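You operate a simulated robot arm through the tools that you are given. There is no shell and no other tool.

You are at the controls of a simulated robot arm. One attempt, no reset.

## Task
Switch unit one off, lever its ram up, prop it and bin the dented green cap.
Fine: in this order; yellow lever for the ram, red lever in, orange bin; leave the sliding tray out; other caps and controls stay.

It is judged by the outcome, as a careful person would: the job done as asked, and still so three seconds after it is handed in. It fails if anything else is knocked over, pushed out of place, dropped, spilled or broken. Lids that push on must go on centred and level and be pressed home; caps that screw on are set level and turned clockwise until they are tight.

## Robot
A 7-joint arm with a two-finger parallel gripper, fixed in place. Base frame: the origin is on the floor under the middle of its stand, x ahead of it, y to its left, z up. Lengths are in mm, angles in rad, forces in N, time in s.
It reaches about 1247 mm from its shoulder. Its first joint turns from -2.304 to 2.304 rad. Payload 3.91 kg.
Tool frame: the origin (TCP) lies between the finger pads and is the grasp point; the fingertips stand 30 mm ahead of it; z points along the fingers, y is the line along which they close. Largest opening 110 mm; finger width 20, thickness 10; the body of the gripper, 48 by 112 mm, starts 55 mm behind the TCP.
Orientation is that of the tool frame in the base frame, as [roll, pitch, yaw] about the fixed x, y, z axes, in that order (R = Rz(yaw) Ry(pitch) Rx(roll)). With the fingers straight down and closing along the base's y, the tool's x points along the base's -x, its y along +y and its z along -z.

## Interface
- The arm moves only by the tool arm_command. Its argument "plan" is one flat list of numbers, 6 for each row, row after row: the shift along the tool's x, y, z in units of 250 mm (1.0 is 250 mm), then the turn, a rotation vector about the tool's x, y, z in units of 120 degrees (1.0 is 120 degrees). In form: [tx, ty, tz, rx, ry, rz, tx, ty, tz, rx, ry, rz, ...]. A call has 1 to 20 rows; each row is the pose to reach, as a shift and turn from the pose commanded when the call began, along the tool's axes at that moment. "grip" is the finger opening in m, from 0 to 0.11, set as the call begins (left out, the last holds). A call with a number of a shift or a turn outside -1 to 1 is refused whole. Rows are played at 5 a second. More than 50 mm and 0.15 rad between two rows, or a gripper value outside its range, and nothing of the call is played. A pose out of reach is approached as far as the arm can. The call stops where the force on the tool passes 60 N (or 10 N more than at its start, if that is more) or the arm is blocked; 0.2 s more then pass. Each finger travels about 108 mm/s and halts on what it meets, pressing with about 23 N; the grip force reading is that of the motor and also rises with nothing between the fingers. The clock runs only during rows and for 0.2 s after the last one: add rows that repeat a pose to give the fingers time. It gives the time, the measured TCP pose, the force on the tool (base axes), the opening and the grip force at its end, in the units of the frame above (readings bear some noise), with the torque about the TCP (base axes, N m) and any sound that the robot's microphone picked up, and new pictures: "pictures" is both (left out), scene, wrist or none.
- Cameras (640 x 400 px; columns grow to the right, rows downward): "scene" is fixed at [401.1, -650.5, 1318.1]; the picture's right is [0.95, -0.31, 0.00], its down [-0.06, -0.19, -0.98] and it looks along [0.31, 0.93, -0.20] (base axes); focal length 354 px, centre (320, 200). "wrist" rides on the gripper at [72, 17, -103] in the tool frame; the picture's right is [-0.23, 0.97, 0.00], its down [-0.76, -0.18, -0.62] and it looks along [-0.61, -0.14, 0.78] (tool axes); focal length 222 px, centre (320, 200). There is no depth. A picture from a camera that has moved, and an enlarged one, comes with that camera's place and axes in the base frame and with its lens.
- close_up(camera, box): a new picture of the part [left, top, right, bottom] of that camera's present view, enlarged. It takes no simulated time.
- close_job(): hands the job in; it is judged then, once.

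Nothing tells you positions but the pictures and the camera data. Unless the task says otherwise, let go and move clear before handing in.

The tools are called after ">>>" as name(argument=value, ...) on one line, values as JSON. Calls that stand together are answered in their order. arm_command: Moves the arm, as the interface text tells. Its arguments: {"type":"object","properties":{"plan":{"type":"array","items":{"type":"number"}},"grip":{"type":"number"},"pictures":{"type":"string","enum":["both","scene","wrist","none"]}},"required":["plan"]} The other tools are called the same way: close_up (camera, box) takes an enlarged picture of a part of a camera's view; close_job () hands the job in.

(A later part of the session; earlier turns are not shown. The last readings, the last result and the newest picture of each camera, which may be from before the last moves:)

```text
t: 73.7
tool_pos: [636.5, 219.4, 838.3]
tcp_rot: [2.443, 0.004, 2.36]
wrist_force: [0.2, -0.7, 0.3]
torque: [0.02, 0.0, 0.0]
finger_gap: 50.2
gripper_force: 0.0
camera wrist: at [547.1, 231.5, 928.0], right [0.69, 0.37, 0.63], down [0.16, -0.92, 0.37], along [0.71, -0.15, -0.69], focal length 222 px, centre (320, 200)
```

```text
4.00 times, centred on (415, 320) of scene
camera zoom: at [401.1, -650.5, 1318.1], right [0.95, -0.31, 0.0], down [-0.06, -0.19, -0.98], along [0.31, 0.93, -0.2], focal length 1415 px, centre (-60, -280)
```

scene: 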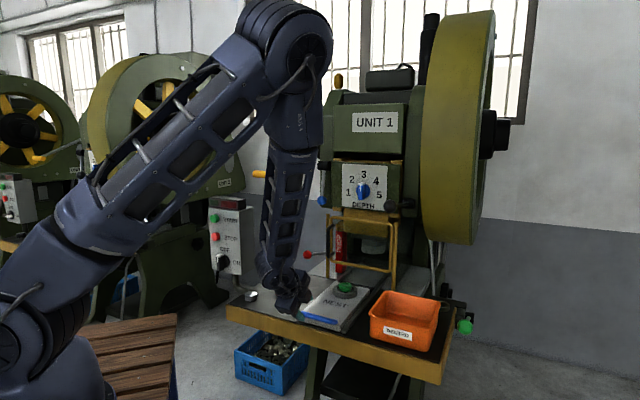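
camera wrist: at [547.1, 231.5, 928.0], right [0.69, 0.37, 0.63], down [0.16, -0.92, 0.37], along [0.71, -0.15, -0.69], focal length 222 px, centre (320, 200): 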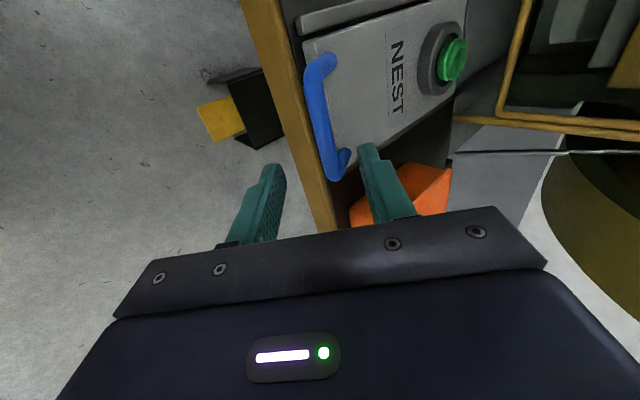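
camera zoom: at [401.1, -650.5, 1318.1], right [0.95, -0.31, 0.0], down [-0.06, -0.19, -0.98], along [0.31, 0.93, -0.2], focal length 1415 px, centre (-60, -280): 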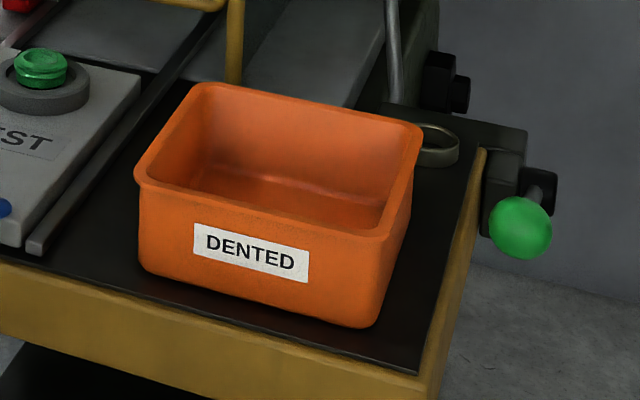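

The cap's top centre is near [856, 426, 772], with about 17 mm of it standing above the nest ring. I'll turn the gripper straight down above the tray, closing left-right.

>>> arm_command(plan=[-0.003, 0.0695, 0.0184, 0.0218, 0.0218, -0.0597, -0.006, 0.1389, 0.0368, 0.0436, 0.0436, -0.1194, -0.009, 0.2084, 0.0552, 0.0654, 0.0654, -0.1791, -0.012, 0.2779, 0.0736, 0.0871, 0.0871, -0.2388, -0.015, 0.3473, 0.092, 0.1089, 0.1089, -0.2985, -0.018, 0.4168, 0.1104, 0.1307, 0.1307, -0.3582, -0.021, 0.4863, 0.1288, 0.1525, 0.1525, -0.4179, -0.024, 0.5557, 0.1472, 0.1743, 0.1743, -0.4776, -0.027, 0.6252, 0.1656, 0.1961, 0.1961, -0.5373, -0.03, 0.6947, 0.184, 0.2178, 0.2178, -0.597, -0.033, 0.7641, 0.2024, 0.2396, 0.2396, -0.6567, -0.036, 0.8336, 0.2208, 0.2614, 0.2614, -0.7164, -0.036, 0.8336, 0.2208, 0.2614, 0.2614, -0.7164], grip=0.075, pictures="both")

>>> close_up(camera="wrist", box=[220, 60, 440, 220])

```text
t: 76.5
tool_pos: [779.8, 352.8, 931.7]
tcp_rot: [-3.138, -0.002, -2.356]
wrist_force: [-0.1, -0.5, -1.1]
torque: [-0.01, -0.01, -0.03]
finger_gap: 74.8
gripper_force: 0.0
camera wrist: at [716.5, 313.1, 1035.5], right [-0.53, 0.85, 0.0], down [0.66, 0.42, 0.62], along [0.53, 0.33, -0.78], focal length 222 px, centre (320, 200)
```

scene: 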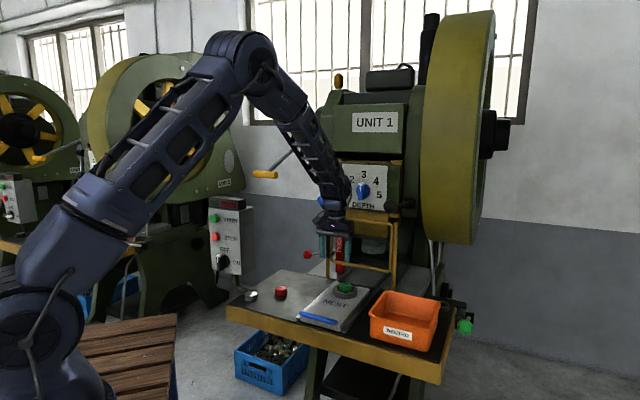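
wrist: 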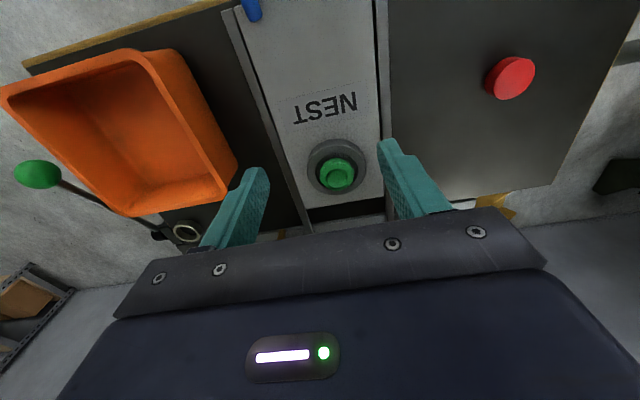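

```text
2.50 times, centred on (330, 140) of wrist
camera zoom: at [716.5, 313.1, 1035.5], right [-0.53, 0.85, 0.0], down [0.66, 0.42, 0.62], along [0.53, 0.33, -0.78], focal length 555 px, centre (295, 350)
```

zoom: 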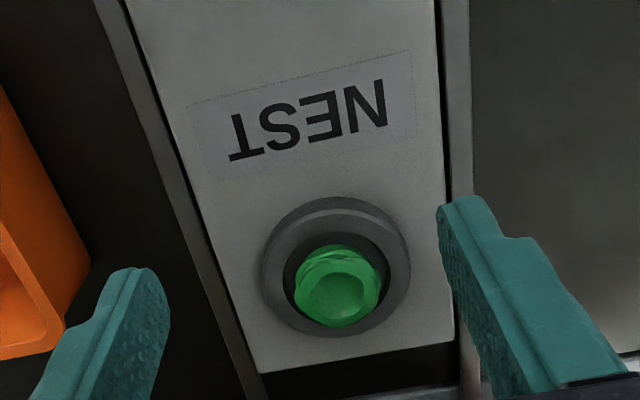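

The cap is about 100 mm ahead of the tool. Moving over it and down to a hover for a last alignment check.

>>> arm_command(plan=[-0.14, 0, 0, 0, 0, 0, -0.28, 0, 0.08, 0, 0, 0, -0.412, 0, 0.18, 0, 0, 0, -0.412, 0, 0.28, 0, 0, 0, -0.412, 0, 0.36, 0, 0, 0, -0.412, 0, 0.36, 0, 0, 0], grip=0.075, pictures="both")

>>> close_up(camera="wrist", box=[220, 80, 440, 240])

>>> close_up(camera="scene", box=[310, 230, 400, 310])

```text
t: 77.9
tool_pos: [854.5, 427.3, 842.6]
tcp_rot: [-3.138, -0.002, -2.354]
wrist_force: [-0.7, 0.8, 0.6]
torque: [0.01, 0.03, -0.01]
finger_gap: 75.1
gripper_force: 0.1
camera wrist: at [791.4, 387.6, 945.9], right [-0.53, 0.85, 0.0], down [0.66, 0.42, 0.62], along [0.53, 0.33, -0.78], focal length 222 px, centre (320, 200)
```

scene: 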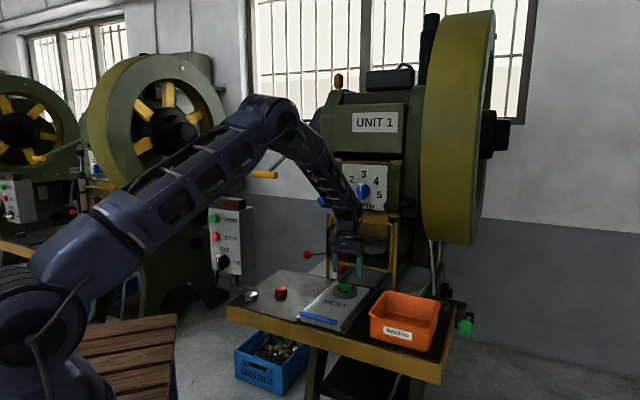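
wrist: 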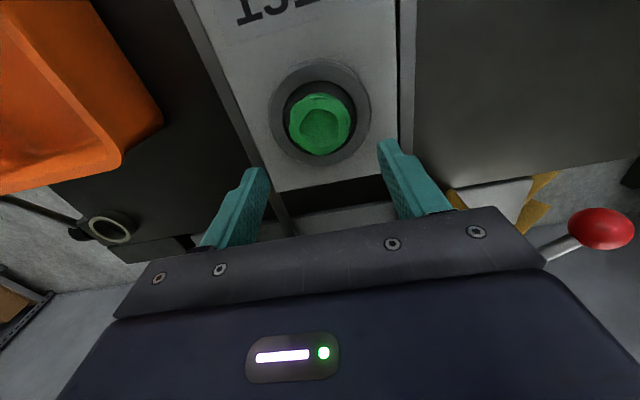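

```text
2.50 times, centred on (330, 160) of wrist
camera zoom: at [791.4, 387.6, 945.9], right [-0.53, 0.85, 0.0], down [0.66, 0.42, 0.62], along [0.53, 0.33, -0.78], focal length 555 px, centre (295, 300)
```

zoom: 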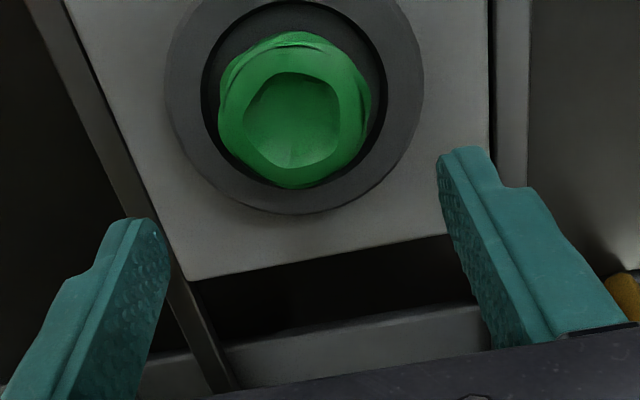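

```text
5.00 times, centred on (355, 270) of scene
camera zoom: at [401.1, -650.5, 1318.1], right [0.95, -0.31, 0.0], down [-0.06, -0.19, -0.98], along [0.31, 0.93, -0.2], focal length 1769 px, centre (145, -150)
```

zoom: 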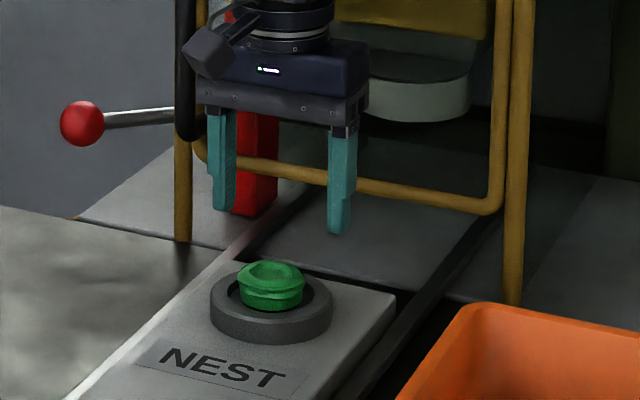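

I'm about 8 mm too far in and 2 mm to the side. Correcting and descending part way.

>>> arm_command(plan=[0.032, 0.009, 0.04, 0, 0, 0, 0.032, 0.009, 0.1, 0, 0, 0, 0.032, 0.009, 0.16, 0, 0, 0, 0.032, 0.009, 0.16, 0, 0, 0], grip=0.075, pictures="wrist")

>>> close_up(camera="wrist", box=[220, 80, 440, 240])

>>> close_up(camera="scene", box=[315, 250, 385, 310])

```text
t: 78.9
tool_pos: [846.7, 420.6, 800.0]
tcp_rot: [-3.138, -0.002, -2.356]
wrist_force: [-1.0, -0.4, -0.1]
torque: [0.0, -0.05, 0.05]
finger_gap: 74.8
gripper_force: 0.0
camera wrist: at [783.9, 381.6, 904.1], right [-0.53, 0.85, 0.0], down [0.66, 0.42, 0.62], along [0.53, 0.33, -0.78], focal length 222 px, centre (320, 200)
```

wrist: 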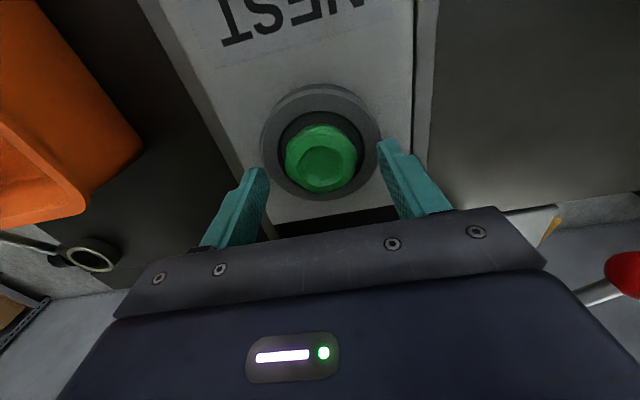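

```text
2.50 times, centred on (330, 160) of wrist
camera zoom: at [783.9, 381.6, 904.1], right [-0.53, 0.85, 0.0], down [0.66, 0.42, 0.62], along [0.53, 0.33, -0.78], focal length 555 px, centre (295, 300)
```

zoom: 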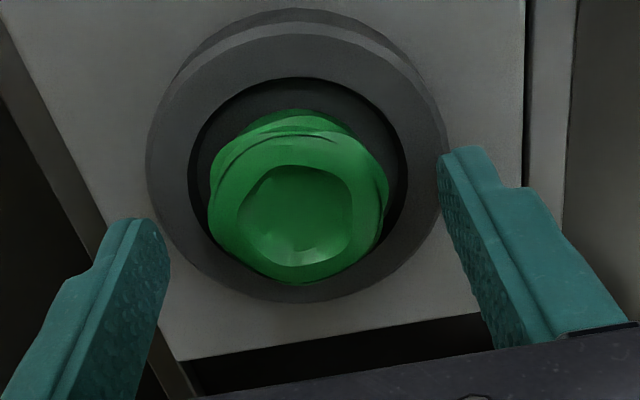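

```text
6.67 times, centred on (350, 280) of scene
camera zoom: at [401.1, -650.5, 1318.1], right [0.95, -0.31, 0.0], down [-0.06, -0.19, -0.98], along [0.31, 0.93, -0.2], focal length 2359 px, centre (120, -333)
```

zoom: 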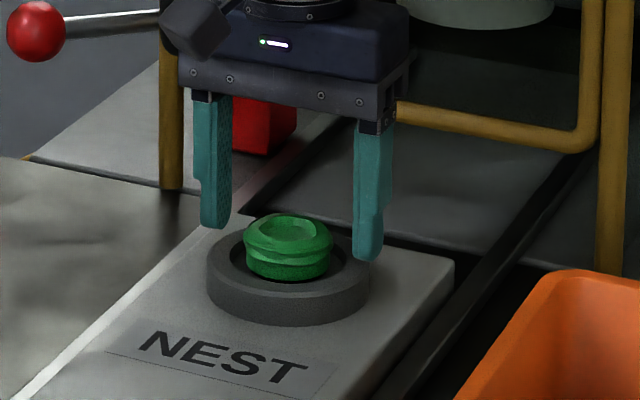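

The cap is centred between the fingers. I'll go 9 mm lower, so the tips stay above the ring, and close on the cap.

>>> arm_command(plan=[0, 0, 0.018, 0, 0, 0, 0, 0, 0.036, 0, 0, 0, 0, 0, 0.036, 0, 0, 0], grip=0.075, pictures="none")

>>> arm_command(plan=[0, 0, 0, 0, 0, 0, 0, 0, 0, 0, 0, 0, 0, 0, 0, 0, 0, 0], grip=0.0, pictures="wrist")

>>> close_up(camera="wrist", box=[220, 80, 440, 240])

>>> close_up(camera="scene", box=[315, 250, 385, 310])

```text
t: 79.7
tool_pos: [847.5, 420.0, 791.4]
tcp_rot: [-3.138, 0.0, -2.355]
wrist_force: [-1.1, -1.0, 12.1]
torque: [0.31, 0.4, 0.17]
finger_gap: 75.0
gripper_force: 0.1
```

```text
t: 80.5
tool_pos: [846.2, 420.7, 792.6]
tcp_rot: [-3.137, 0.001, -2.356]
wrist_force: [-10.4, 12.5, 16.8]
torque: [0.8, 0.66, -0.08]
finger_gap: 42.9
gripper_force: 22.8
camera wrist: at [783.7, 381.8, 895.6], right [-0.53, 0.85, 0.0], down [0.66, 0.42, 0.62], along [0.53, 0.33, -0.78], focal length 222 px, centre (320, 200)
```

wrist: 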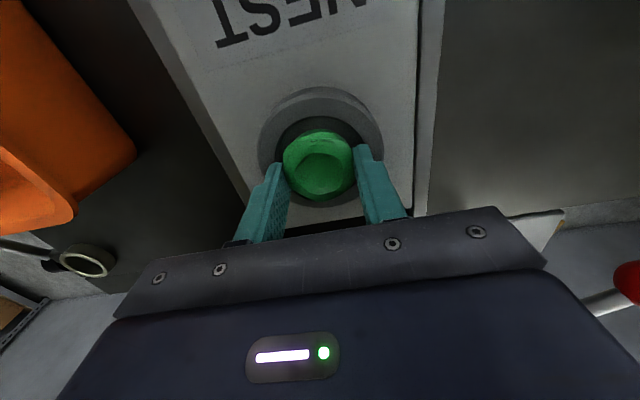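

```text
2.50 times, centred on (330, 160) of wrist
camera zoom: at [783.7, 381.8, 895.6], right [-0.53, 0.85, 0.0], down [0.66, 0.42, 0.62], along [0.53, 0.33, -0.78], focal length 555 px, centre (295, 300)
```

zoom: 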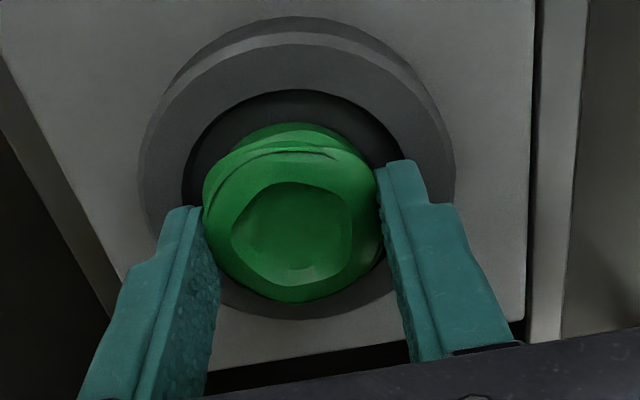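

```text
6.67 times, centred on (350, 280) of scene
camera zoom: at [401.1, -650.5, 1318.1], right [0.95, -0.31, 0.0], down [-0.06, -0.19, -0.98], along [0.31, 0.93, -0.2], focal length 2359 px, centre (120, -333)
```

zoom: 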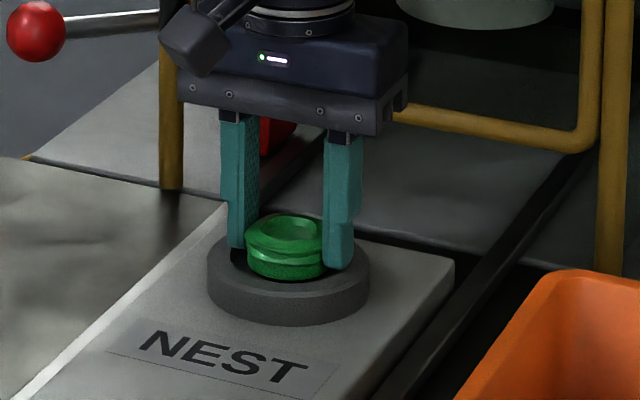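

The cap is held at 42.9 mm. Lifting slowly to see that it comes up cleanly.

>>> arm_command(plan=[0, 0, 0, 0, 0, 0, 0, 0, 0, 0, 0, 0, 0, 0, -0.016, 0, 0, 0, 0, 0, -0.04, 0, 0, 0, 0, 0, -0.08, 0, 0, 0, 0, 0, -0.12, 0, 0, 0, 0, 0, -0.16, 0, 0, 0], grip=0.0, pictures="both")

>>> close_up(camera="scene", box=[315, 240, 385, 310])

>>> close_up(camera="wrist", box=[220, 80, 440, 240])

```text
t: 82.1
tool_pos: [846.2, 419.8, 831.9]
tcp_rot: [-3.138, -0.002, -2.355]
wrist_force: [-0.2, 0.6, -0.6]
torque: [0.01, 0.0, 0.0]
finger_gap: 42.7
gripper_force: 22.6
camera wrist: at [784.1, 380.3, 934.9], right [-0.53, 0.85, 0.0], down [0.66, 0.42, 0.62], along [0.53, 0.33, -0.78], focal length 222 px, centre (320, 200)
```

scene: 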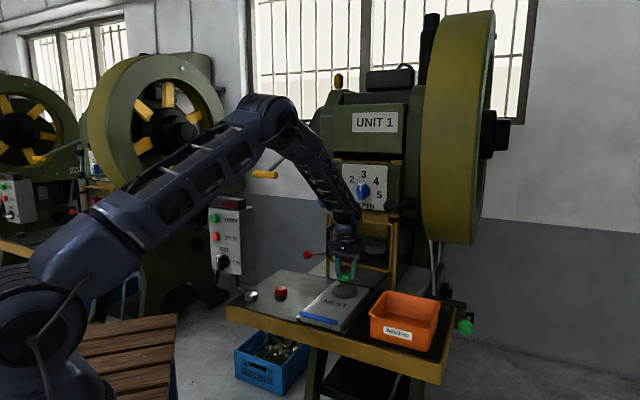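
wrist: 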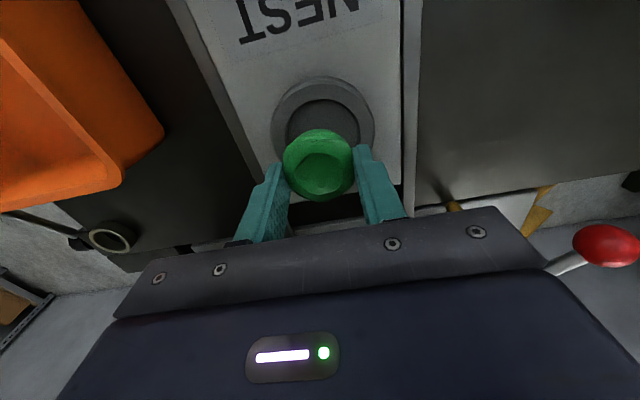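

```text
5.71 times, centred on (350, 275) of scene
camera zoom: at [401.1, -650.5, 1318.1], right [0.95, -0.31, 0.0], down [-0.06, -0.19, -0.98], along [0.31, 0.93, -0.2], focal length 2022 px, centre (149, -229)
```

zoom: 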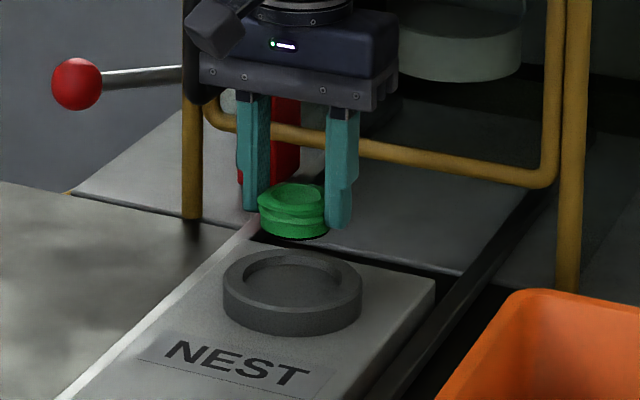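

```text
2.50 times, centred on (330, 160) of wrist
camera zoom: at [784.1, 380.3, 934.9], right [-0.53, 0.85, 0.0], down [0.66, 0.42, 0.62], along [0.53, 0.33, -0.78], focal length 555 px, centre (295, 300)
```

zoom: 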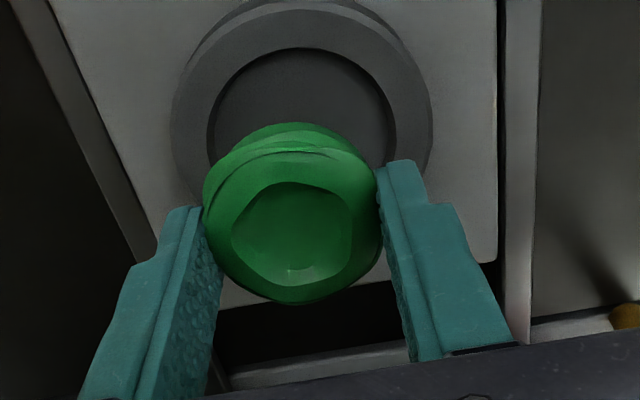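

The cap is out of the nest and the ring is undisturbed. I'll lift clear and carry it over to the orange DENTED bin.

>>> arm_command(plan=[0, 0, -0.14, 0, 0, 0, 0, 0, -0.28, 0, 0, 0, 0.0549, -0.1394, -0.28, 0, 0, 0, 0.1097, -0.2789, -0.28, 0, 0, 0, 0.1646, -0.4183, -0.28, 0, 0, 0, 0.2194, -0.5577, -0.28, 0, 0, 0, 0.2743, -0.6971, -0.28, 0, 0, 0, 0.3291, -0.8366, -0.28, 0, 0, 0, 0.384, -0.976, -0.28, 0, 0, 0, 0.384, -0.976, -0.28, 0, 0, 0], grip=0.0, pictures="both")

>>> close_up(camera="scene", box=[340, 230, 480, 350])

>>> close_up(camera="wrist", box=[160, 40, 480, 240])

```text
t: 84.2
tool_pos: [880.5, 321.8, 900.2]
tcp_rot: [3.117, 0.001, -2.174]
wrist_force: [-0.1, 0.0, -0.4]
torque: [0.0, 0.01, -0.01]
finger_gap: 42.6
gripper_force: 23.1
stopped in row 10: the arm was blocked; the commanded pose is now the measured one
camera wrist: at [828.6, 270.3, 1004.8], right [-0.67, 0.74, 0.02], down [0.59, 0.52, 0.62], along [0.45, 0.43, -0.78], focal length 222 px, centre (320, 200)
```

scene: 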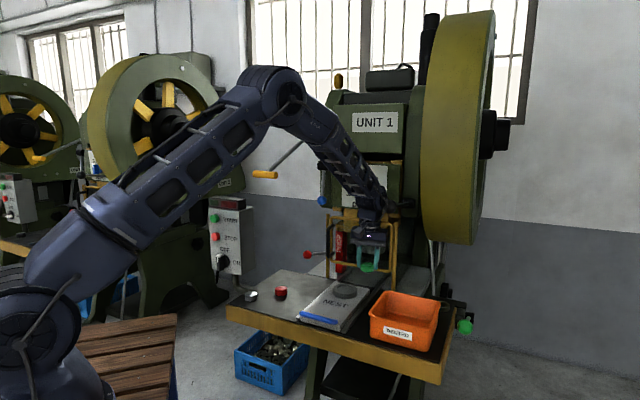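
wrist: 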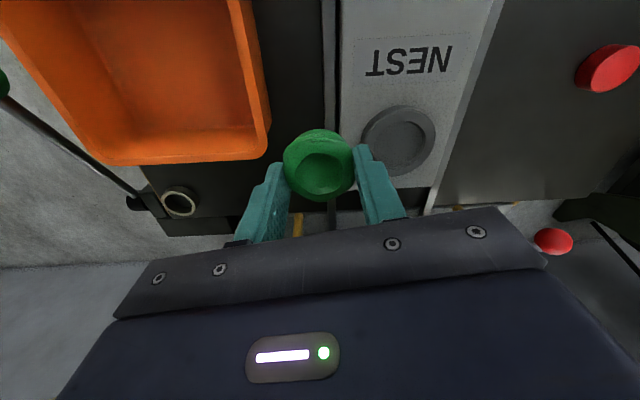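

```text
3.33 times, centred on (410, 290) of scene
camera zoom: at [401.1, -650.5, 1318.1], right [0.95, -0.31, 0.0], down [-0.06, -0.19, -0.98], along [0.31, 0.93, -0.2], focal length 1180 px, centre (20, -100)
```

zoom: 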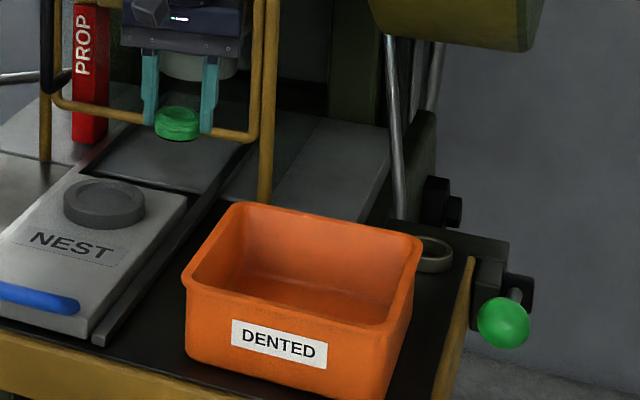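

```text
2.00 times, centred on (320, 140) of wrist
camera zoom: at [828.6, 270.3, 1004.8], right [-0.67, 0.74, 0.02], down [0.59, 0.52, 0.62], along [0.45, 0.43, -0.78], focal length 444 px, centre (320, 320)
```

zoom: 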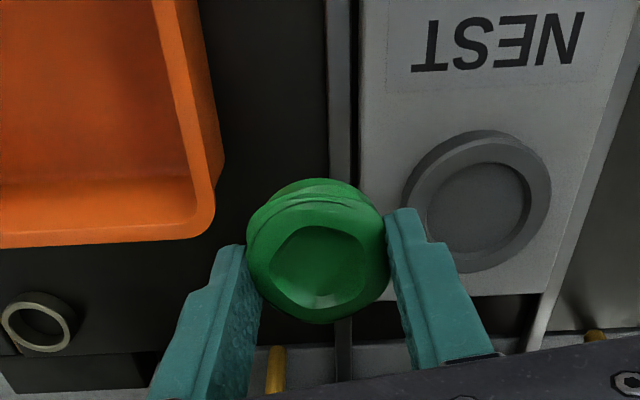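

The arm stopped short of the bin, at about p=395, with no tool force, and the hand yawed slightly, so it may have hit a joint limit or touched something. The cap is still held; I'll look before moving.

>>> close_up(camera="scene", box=[300, 130, 430, 270])

>>> close_up(camera="scene", box=[0, 40, 320, 400])

```text
2.86 times, centred on (365, 200) of scene
camera zoom: at [401.1, -650.5, 1318.1], right [0.95, -0.31, 0.0], down [-0.06, -0.19, -0.98], along [0.31, 0.93, -0.2], focal length 1011 px, centre (191, 200)
```

zoom: 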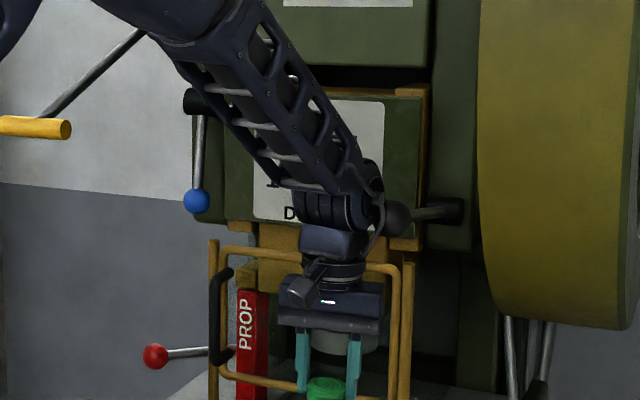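

```text
1.11 times, centred on (160, 220) of scene
camera zoom: at [401.1, -650.5, 1318.1], right [0.95, -0.31, 0.0], down [-0.06, -0.19, -0.98], along [0.31, 0.93, -0.2], focal length 393 px, centre (498, 178)
```

zoom: 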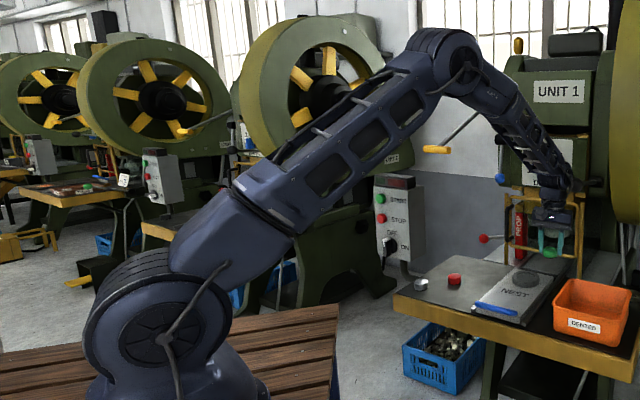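

The black-knobbed control lever sticks out to about [938, 285, 1085], right where my wrist is. I need to see whether they're touching before I back away.

>>> close_up(camera="scene", box=[365, 180, 425, 230])

>>> close_up(camera="wrist", box=[400, 150, 640, 330])

>>> close_up(camera="wrist", box=[0, 150, 240, 330])

```text
8.00 times, centred on (395, 205) of scene
camera zoom: at [401.1, -650.5, 1318.1], right [0.95, -0.31, 0.0], down [-0.06, -0.19, -0.98], along [0.31, 0.93, -0.2], focal length 2831 px, centre (-280, 160)
```

zoom: 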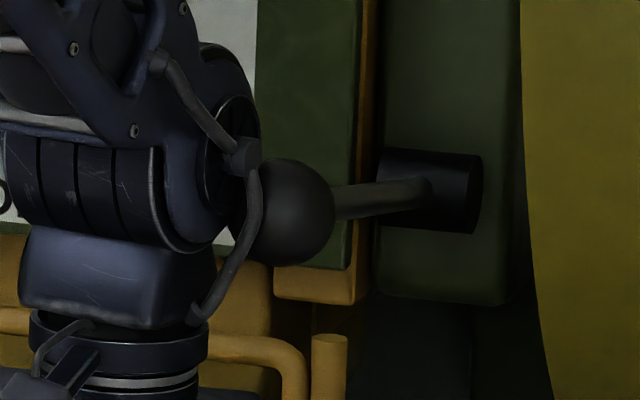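

```text
2.22 times, centred on (520, 240) of wrist
camera zoom: at [828.6, 270.3, 1004.8], right [-0.67, 0.74, 0.02], down [0.59, 0.52, 0.62], along [0.45, 0.43, -0.78], focal length 494 px, centre (-124, 111)
```

zoom: 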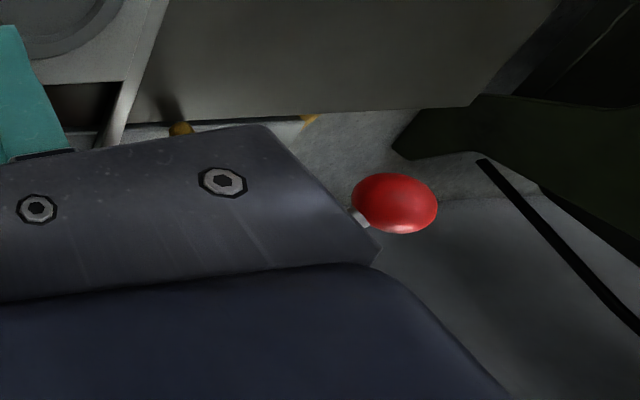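

```text
2.22 times, centred on (120, 240) of wrist
camera zoom: at [828.6, 270.3, 1004.8], right [-0.67, 0.74, 0.02], down [0.59, 0.52, 0.62], along [0.45, 0.43, -0.78], focal length 494 px, centre (764, 111)
```

zoom: 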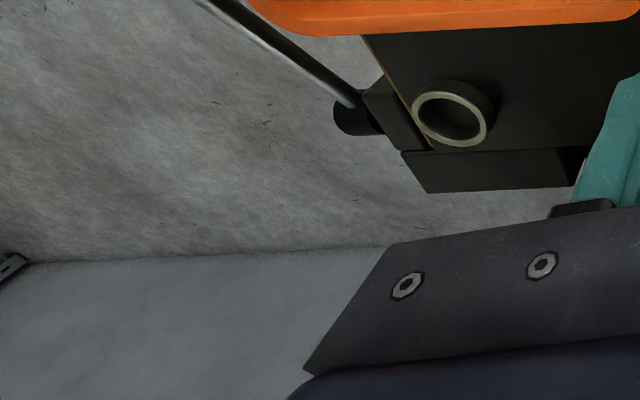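

The black lever's knob sits at the same pixel as at the start, so it hasn't moved; my wrist just came up against it. I'll back straight away from it first.

>>> arm_command(plan=[0.0118, 0.0835, 0.002, 0, 0, 0, 0.0236, 0.167, 0.004, 0, 0, 0, 0.0353, 0.2505, 0.006, 0, 0, 0, 0.0353, 0.2505, 0.006, 0, 0, 0], grip=0.0, pictures="scene")

>>> close_up(camera="scene", box=[365, 180, 425, 230])

>>> close_up(camera="scene", box=[300, 60, 420, 220])

```text
t: 85.2
tool_pos: [829.7, 345.3, 898.1]
tcp_rot: [3.119, 0.0, -2.183]
wrist_force: [-0.2, 0.5, -0.1]
torque: [-0.01, -0.02, 0.02]
finger_gap: 42.7
gripper_force: 23.1
```

scene: 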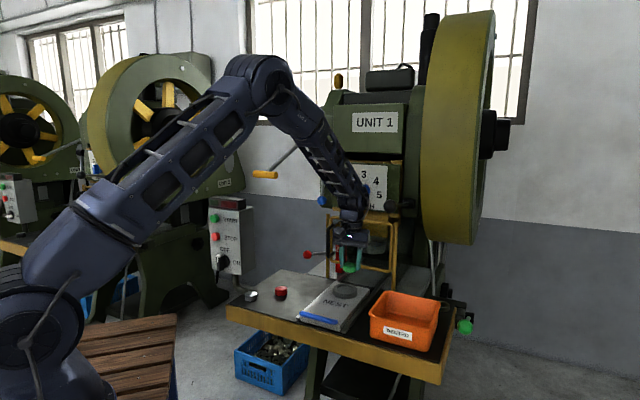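

```text
8.00 times, centred on (395, 205) of scene
camera zoom: at [401.1, -650.5, 1318.1], right [0.95, -0.31, 0.0], down [-0.06, -0.19, -0.98], along [0.31, 0.93, -0.2], focal length 2831 px, centre (-280, 160)
```

zoom: 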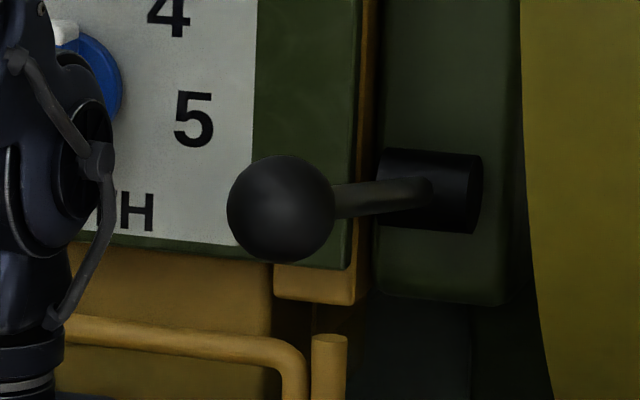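

```text
2.50 times, centred on (360, 140) of scene
camera zoom: at [401.1, -650.5, 1318.1], right [0.95, -0.31, 0.0], down [-0.06, -0.19, -0.98], along [0.31, 0.93, -0.2], focal length 885 px, centre (220, 350)
```

zoom: 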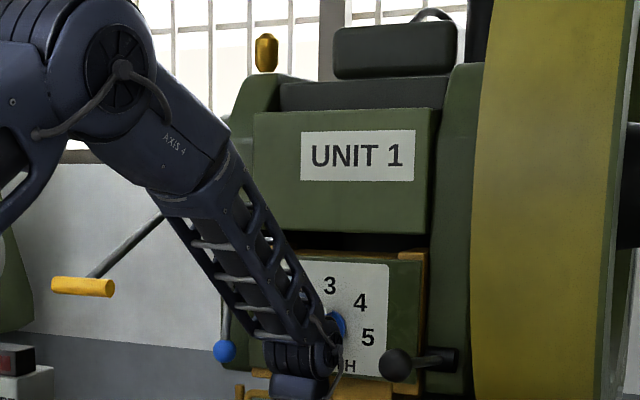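

The black knob and the blue lever are both exactly where they were at the start. I'll take a route further out in front, tilting the hand 20° so the wrist stays well clear.

>>> arm_command(plan=[0.0583, 0.0187, -0.0009, 0.0045, -0.0279, 0.0133, 0.1167, 0.0373, -0.0018, 0.0089, -0.0557, 0.0265, 0.175, 0.056, -0.0028, 0.0134, -0.0836, 0.0398, 0.2333, 0.0747, -0.0037, 0.0179, -0.1115, 0.053, 0.2917, 0.0933, -0.0046, 0.0223, -0.1393, 0.0663, 0.35, 0.112, -0.0055, 0.0268, -0.1672, 0.0795, 0.35, 0.112, -0.0055, 0.0268, -0.1672, 0.0795], grip=0.0, pictures="scene")

```text
t: 86.8
tool_pos: [757.3, 290.0, 901.0]
tcp_rot: [-3.138, 0.351, -2.352]
wrist_force: [-0.2, -0.2, -0.3]
torque: [-0.01, -0.01, -0.03]
finger_gap: 42.4
gripper_force: 22.6
```

scene: 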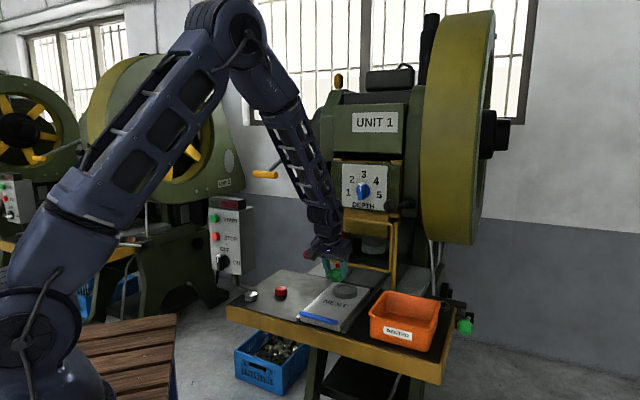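

Clear of the lever now. Moving across to the bin along the front.

>>> arm_command(plan=[0, -0.12, 0, 0, 0, 0, 0, -0.245, 0, 0, 0, 0, 0, -0.37, 0, 0, 0, 0, 0, -0.495, 0, 0, 0, 0, 0, -0.62, 0, 0, 0, 0, 0, -0.745, 0, 0, 0, 0, 0, -0.86, 0, 0, 0, 0, 0, -0.86, 0, 0, 0, 0], grip=0.0, pictures="both")

>>> close_up(camera="scene", box=[340, 230, 480, 350])

```text
t: 88.6
tool_pos: [909.1, 139.0, 902.6]
tcp_rot: [-3.138, 0.351, -2.353]
wrist_force: [0.9, 0.7, -1.1]
torque: [-0.03, 0.01, 0.02]
finger_gap: 42.6
gripper_force: 23.3
camera wrist: at [824.3, 76.9, 975.8], right [-0.54, 0.84, 0.07], down [0.48, 0.23, 0.85], along [0.69, 0.49, -0.53], focal length 222 px, centre (320, 200)
```

scene: 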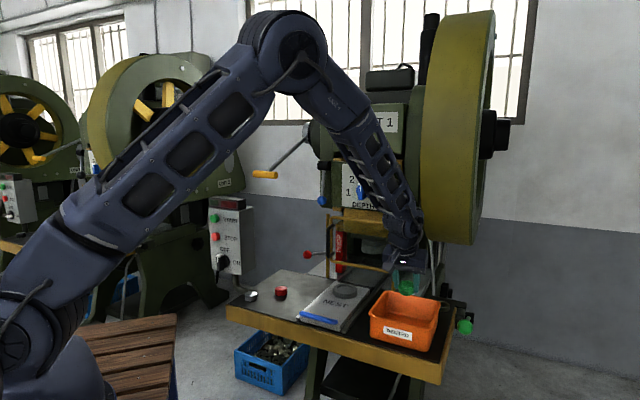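
wrist: 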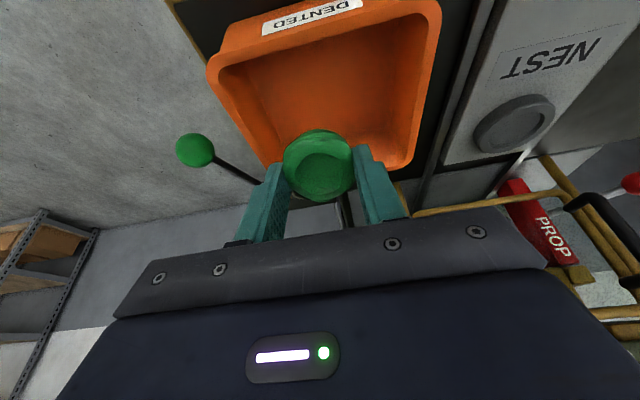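

```text
3.33 times, centred on (410, 290) of scene
camera zoom: at [401.1, -650.5, 1318.1], right [0.95, -0.31, 0.0], down [-0.06, -0.19, -0.98], along [0.31, 0.93, -0.2], focal length 1180 px, centre (20, -100)
```

zoom: 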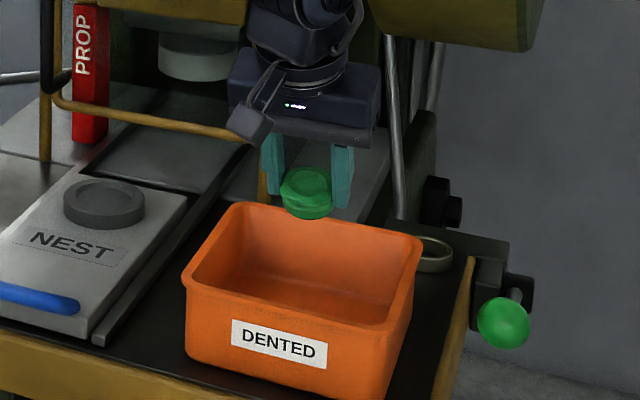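

The bin's rim runs from about p 450–620 and q 732–903 at z≈784. I'll move over its centre and lower the cap inside.

>>> arm_command(plan=[-0.1316, 0.019, 0.0479, 0, 0, 0, -0.2594, 0.038, 0.0944, 0, 0, 0, -0.2168, 0.038, 0.2115, 0, 0, 0, -0.1742, 0.038, 0.3286, 0, 0, 0, -0.1316, 0.038, 0.4457, 0, 0, 0, -0.1316, 0.038, 0.4457, 0, 0, 0], grip=0.0, pictures="both")

>>> close_up(camera="scene", box=[340, 230, 480, 350])

>>> close_up(camera="wrist", box=[160, 0, 480, 240])

```text
t: 90.0
tool_pos: [952.1, 192.8, 807.6]
tcp_rot: [-3.136, 0.35, -2.352]
wrist_force: [0.1, -0.9, -0.3]
torque: [0.03, -0.02, 0.01]
finger_gap: 42.4
gripper_force: 22.3
camera wrist: at [867.4, 130.0, 879.8], right [-0.54, 0.84, 0.07], down [0.48, 0.23, 0.85], along [0.69, 0.49, -0.52], focal length 222 px, centre (320, 200)
```

scene: 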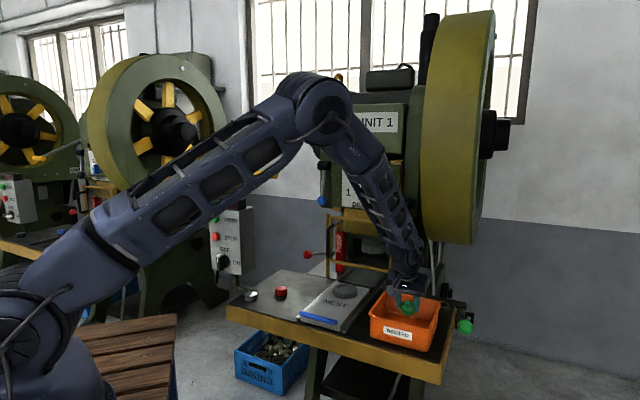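
wrist: 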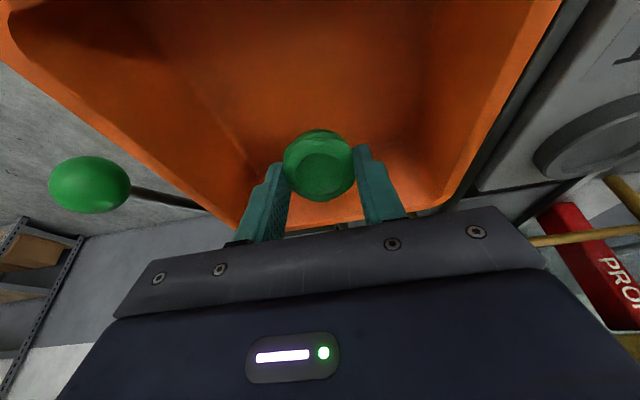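

```text
3.33 times, centred on (410, 290) of scene
camera zoom: at [401.1, -650.5, 1318.1], right [0.95, -0.31, 0.0], down [-0.06, -0.19, -0.98], along [0.31, 0.93, -0.2], focal length 1180 px, centre (20, -100)
```

zoom: 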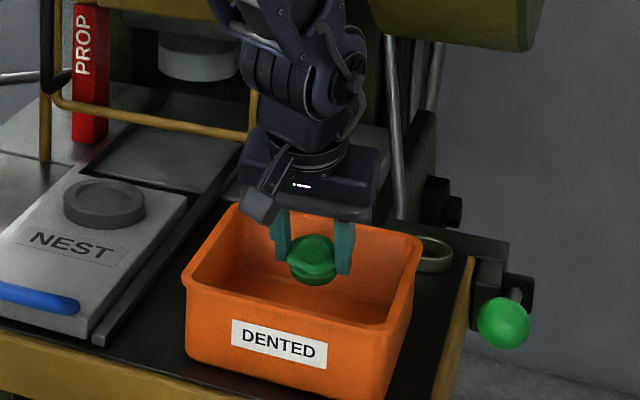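

```text
1.67 times, centred on (320, 120) of wrist
camera zoom: at [867.4, 130.0, 879.8], right [-0.54, 0.84, 0.07], down [0.48, 0.23, 0.85], along [0.69, 0.49, -0.52], focal length 370 px, centre (320, 333)
```

zoom: 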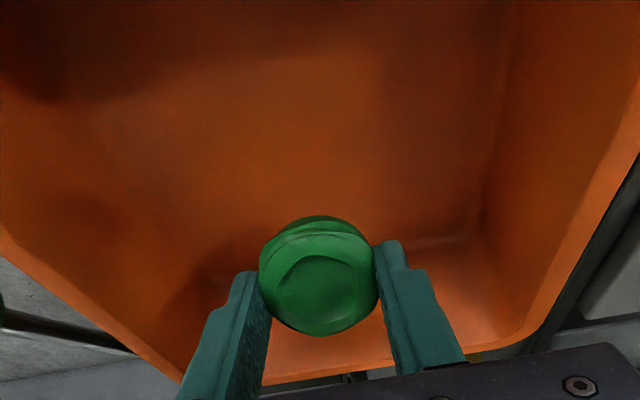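

The cap is inside the bin. Lowering another 30 mm so it's set down gently, then opening.

>>> arm_command(plan=[0.0205, 0, 0.0564, 0, 0, 0, 0.041, 0, 0.1128, 0, 0, 0, 0.041, 0, 0.1128, 0, 0, 0], grip=0.0, pictures="none")

>>> close_up(camera="scene", box=[340, 180, 480, 350])

```text
t: 90.8
tool_pos: [952.0, 193.2, 778.2]
tcp_rot: [-3.138, 0.351, -2.352]
wrist_force: [0.5, 0.7, -1.1]
torque: [0.01, 0.0, 0.01]
finger_gap: 42.5
gripper_force: 22.5
```

```text
2.35 times, centred on (410, 265) of scene
camera zoom: at [401.1, -650.5, 1318.1], right [0.95, -0.31, 0.0], down [-0.06, -0.19, -0.98], along [0.31, 0.93, -0.2], focal length 833 px, centre (108, 47)
```

zoom: 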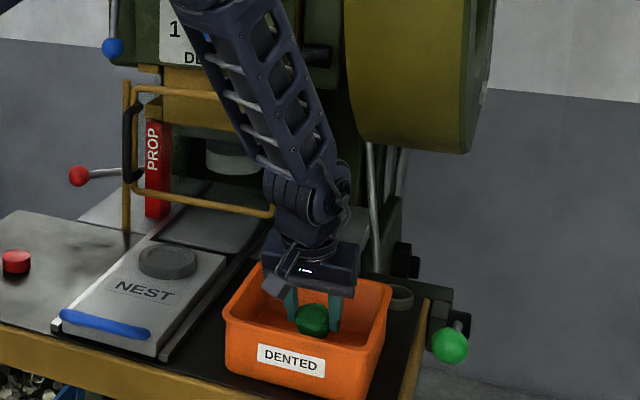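

No contact yet. I'll ease down 8 mm more and release.

>>> arm_command(plan=[0.0055, 0, 0.015, 0, 0, 0, 0.011, 0, 0.03, 0, 0, 0, 0.011, 0, 0.03, 0, 0, 0], grip=0.0, pictures="none")

>>> arm_command(plan=[0, 0, 0, 0, 0, 0, 0, 0, 0, 0, 0, 0, 0, 0, 0, 0, 0, 0], grip=0.07, pictures="wrist")

>>> close_up(camera="wrist", box=[160, 0, 480, 240])

```text
t: 91.6
tool_pos: [953.0, 194.0, 770.9]
tcp_rot: [-3.135, 0.351, -2.353]
wrist_force: [-0.1, 0.2, -0.9]
torque: [0.0, -0.03, -0.01]
finger_gap: 42.4
gripper_force: 23.2
```

```text
t: 92.4
tool_pos: [952.6, 191.7, 771.1]
tcp_rot: [-3.136, 0.351, -2.353]
wrist_force: [0.2, 0.0, -0.1]
torque: [0.03, 0.01, 0.0]
finger_gap: 70.1
gripper_force: 0.2
camera wrist: at [867.8, 131.1, 843.3], right [-0.54, 0.84, 0.07], down [0.48, 0.23, 0.85], along [0.69, 0.49, -0.53], focal length 222 px, centre (320, 200)
```

wrist: 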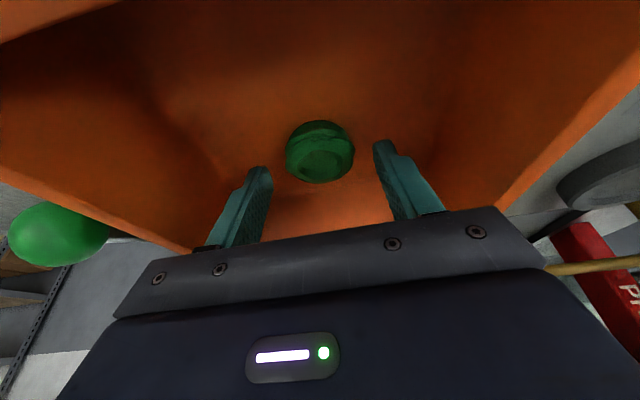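

```text
1.67 times, centred on (320, 120) of wrist
camera zoom: at [867.8, 131.1, 843.3], right [-0.54, 0.84, 0.07], down [0.48, 0.23, 0.85], along [0.69, 0.49, -0.53], focal length 370 px, centre (320, 333)
```

zoom: 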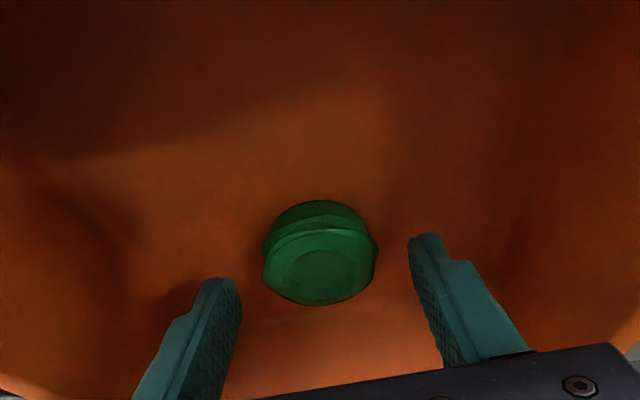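

The cap lies in the bin. Rising straight out, then backing away to the front.

>>> arm_command(plan=[-0.0547, 0, -0.1504, 0, 0, 0, -0.1094, 0, -0.3007, 0, 0, 0, -0.1642, 0, -0.451, 0, 0, 0, -0.0138, 0, -0.5057, 0, 0, 0, 0.1366, 0, -0.5604, 0, 0, 0, 0.287, 0, -0.6152, 0, 0, 0, 0.287, 0, -0.6152, 0, 0, 0], grip=0.07, pictures="both")

>>> close_up(camera="scene", box=[220, 190, 480, 370])

>>> close_up(camera="scene", box=[300, 60, 420, 220])

```text
t: 94.0
tool_pos: [868.9, 107.7, 889.4]
tcp_rot: [-3.136, 0.35, -2.353]
wrist_force: [0.8, 0.5, 0.0]
torque: [0.02, 0.01, 0.0]
finger_gap: 70.0
gripper_force: 0.1
camera wrist: at [783.9, 45.1, 961.3], right [-0.54, 0.84, 0.07], down [0.48, 0.23, 0.85], along [0.69, 0.49, -0.53], focal length 222 px, centre (320, 200)
```

scene: 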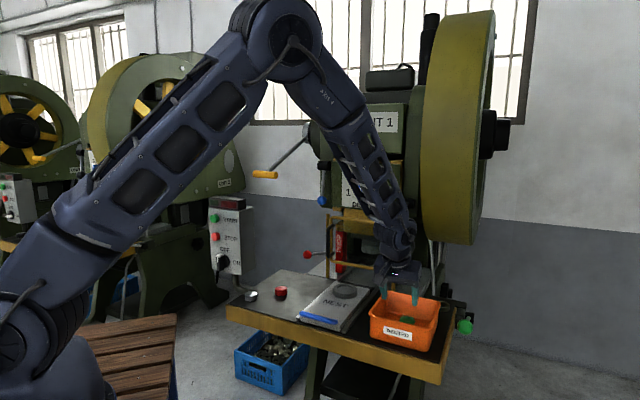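
wrist: 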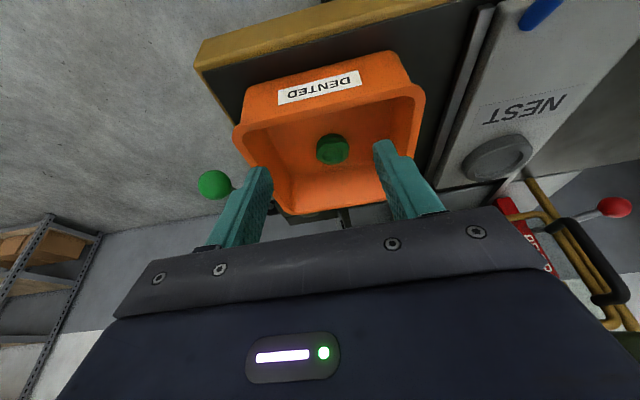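

```text
2.22 times, centred on (350, 280) of scene
camera zoom: at [401.1, -650.5, 1318.1], right [0.95, -0.31, 0.0], down [-0.06, -0.19, -0.98], along [0.31, 0.93, -0.2], focal length 786 px, centre (253, 22)
```

zoom: 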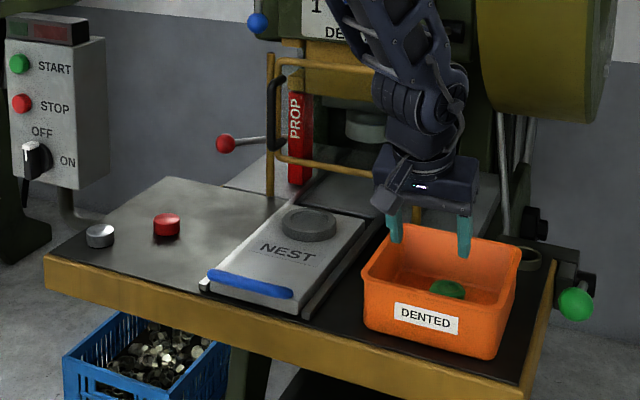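

```text
2.50 times, centred on (360, 140) of scene
camera zoom: at [401.1, -650.5, 1318.1], right [0.95, -0.31, 0.0], down [-0.06, -0.19, -0.98], along [0.31, 0.93, -0.2], focal length 885 px, centre (220, 350)
```

zoom: 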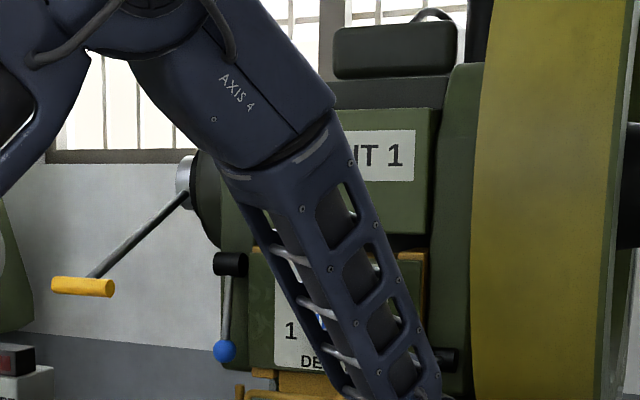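

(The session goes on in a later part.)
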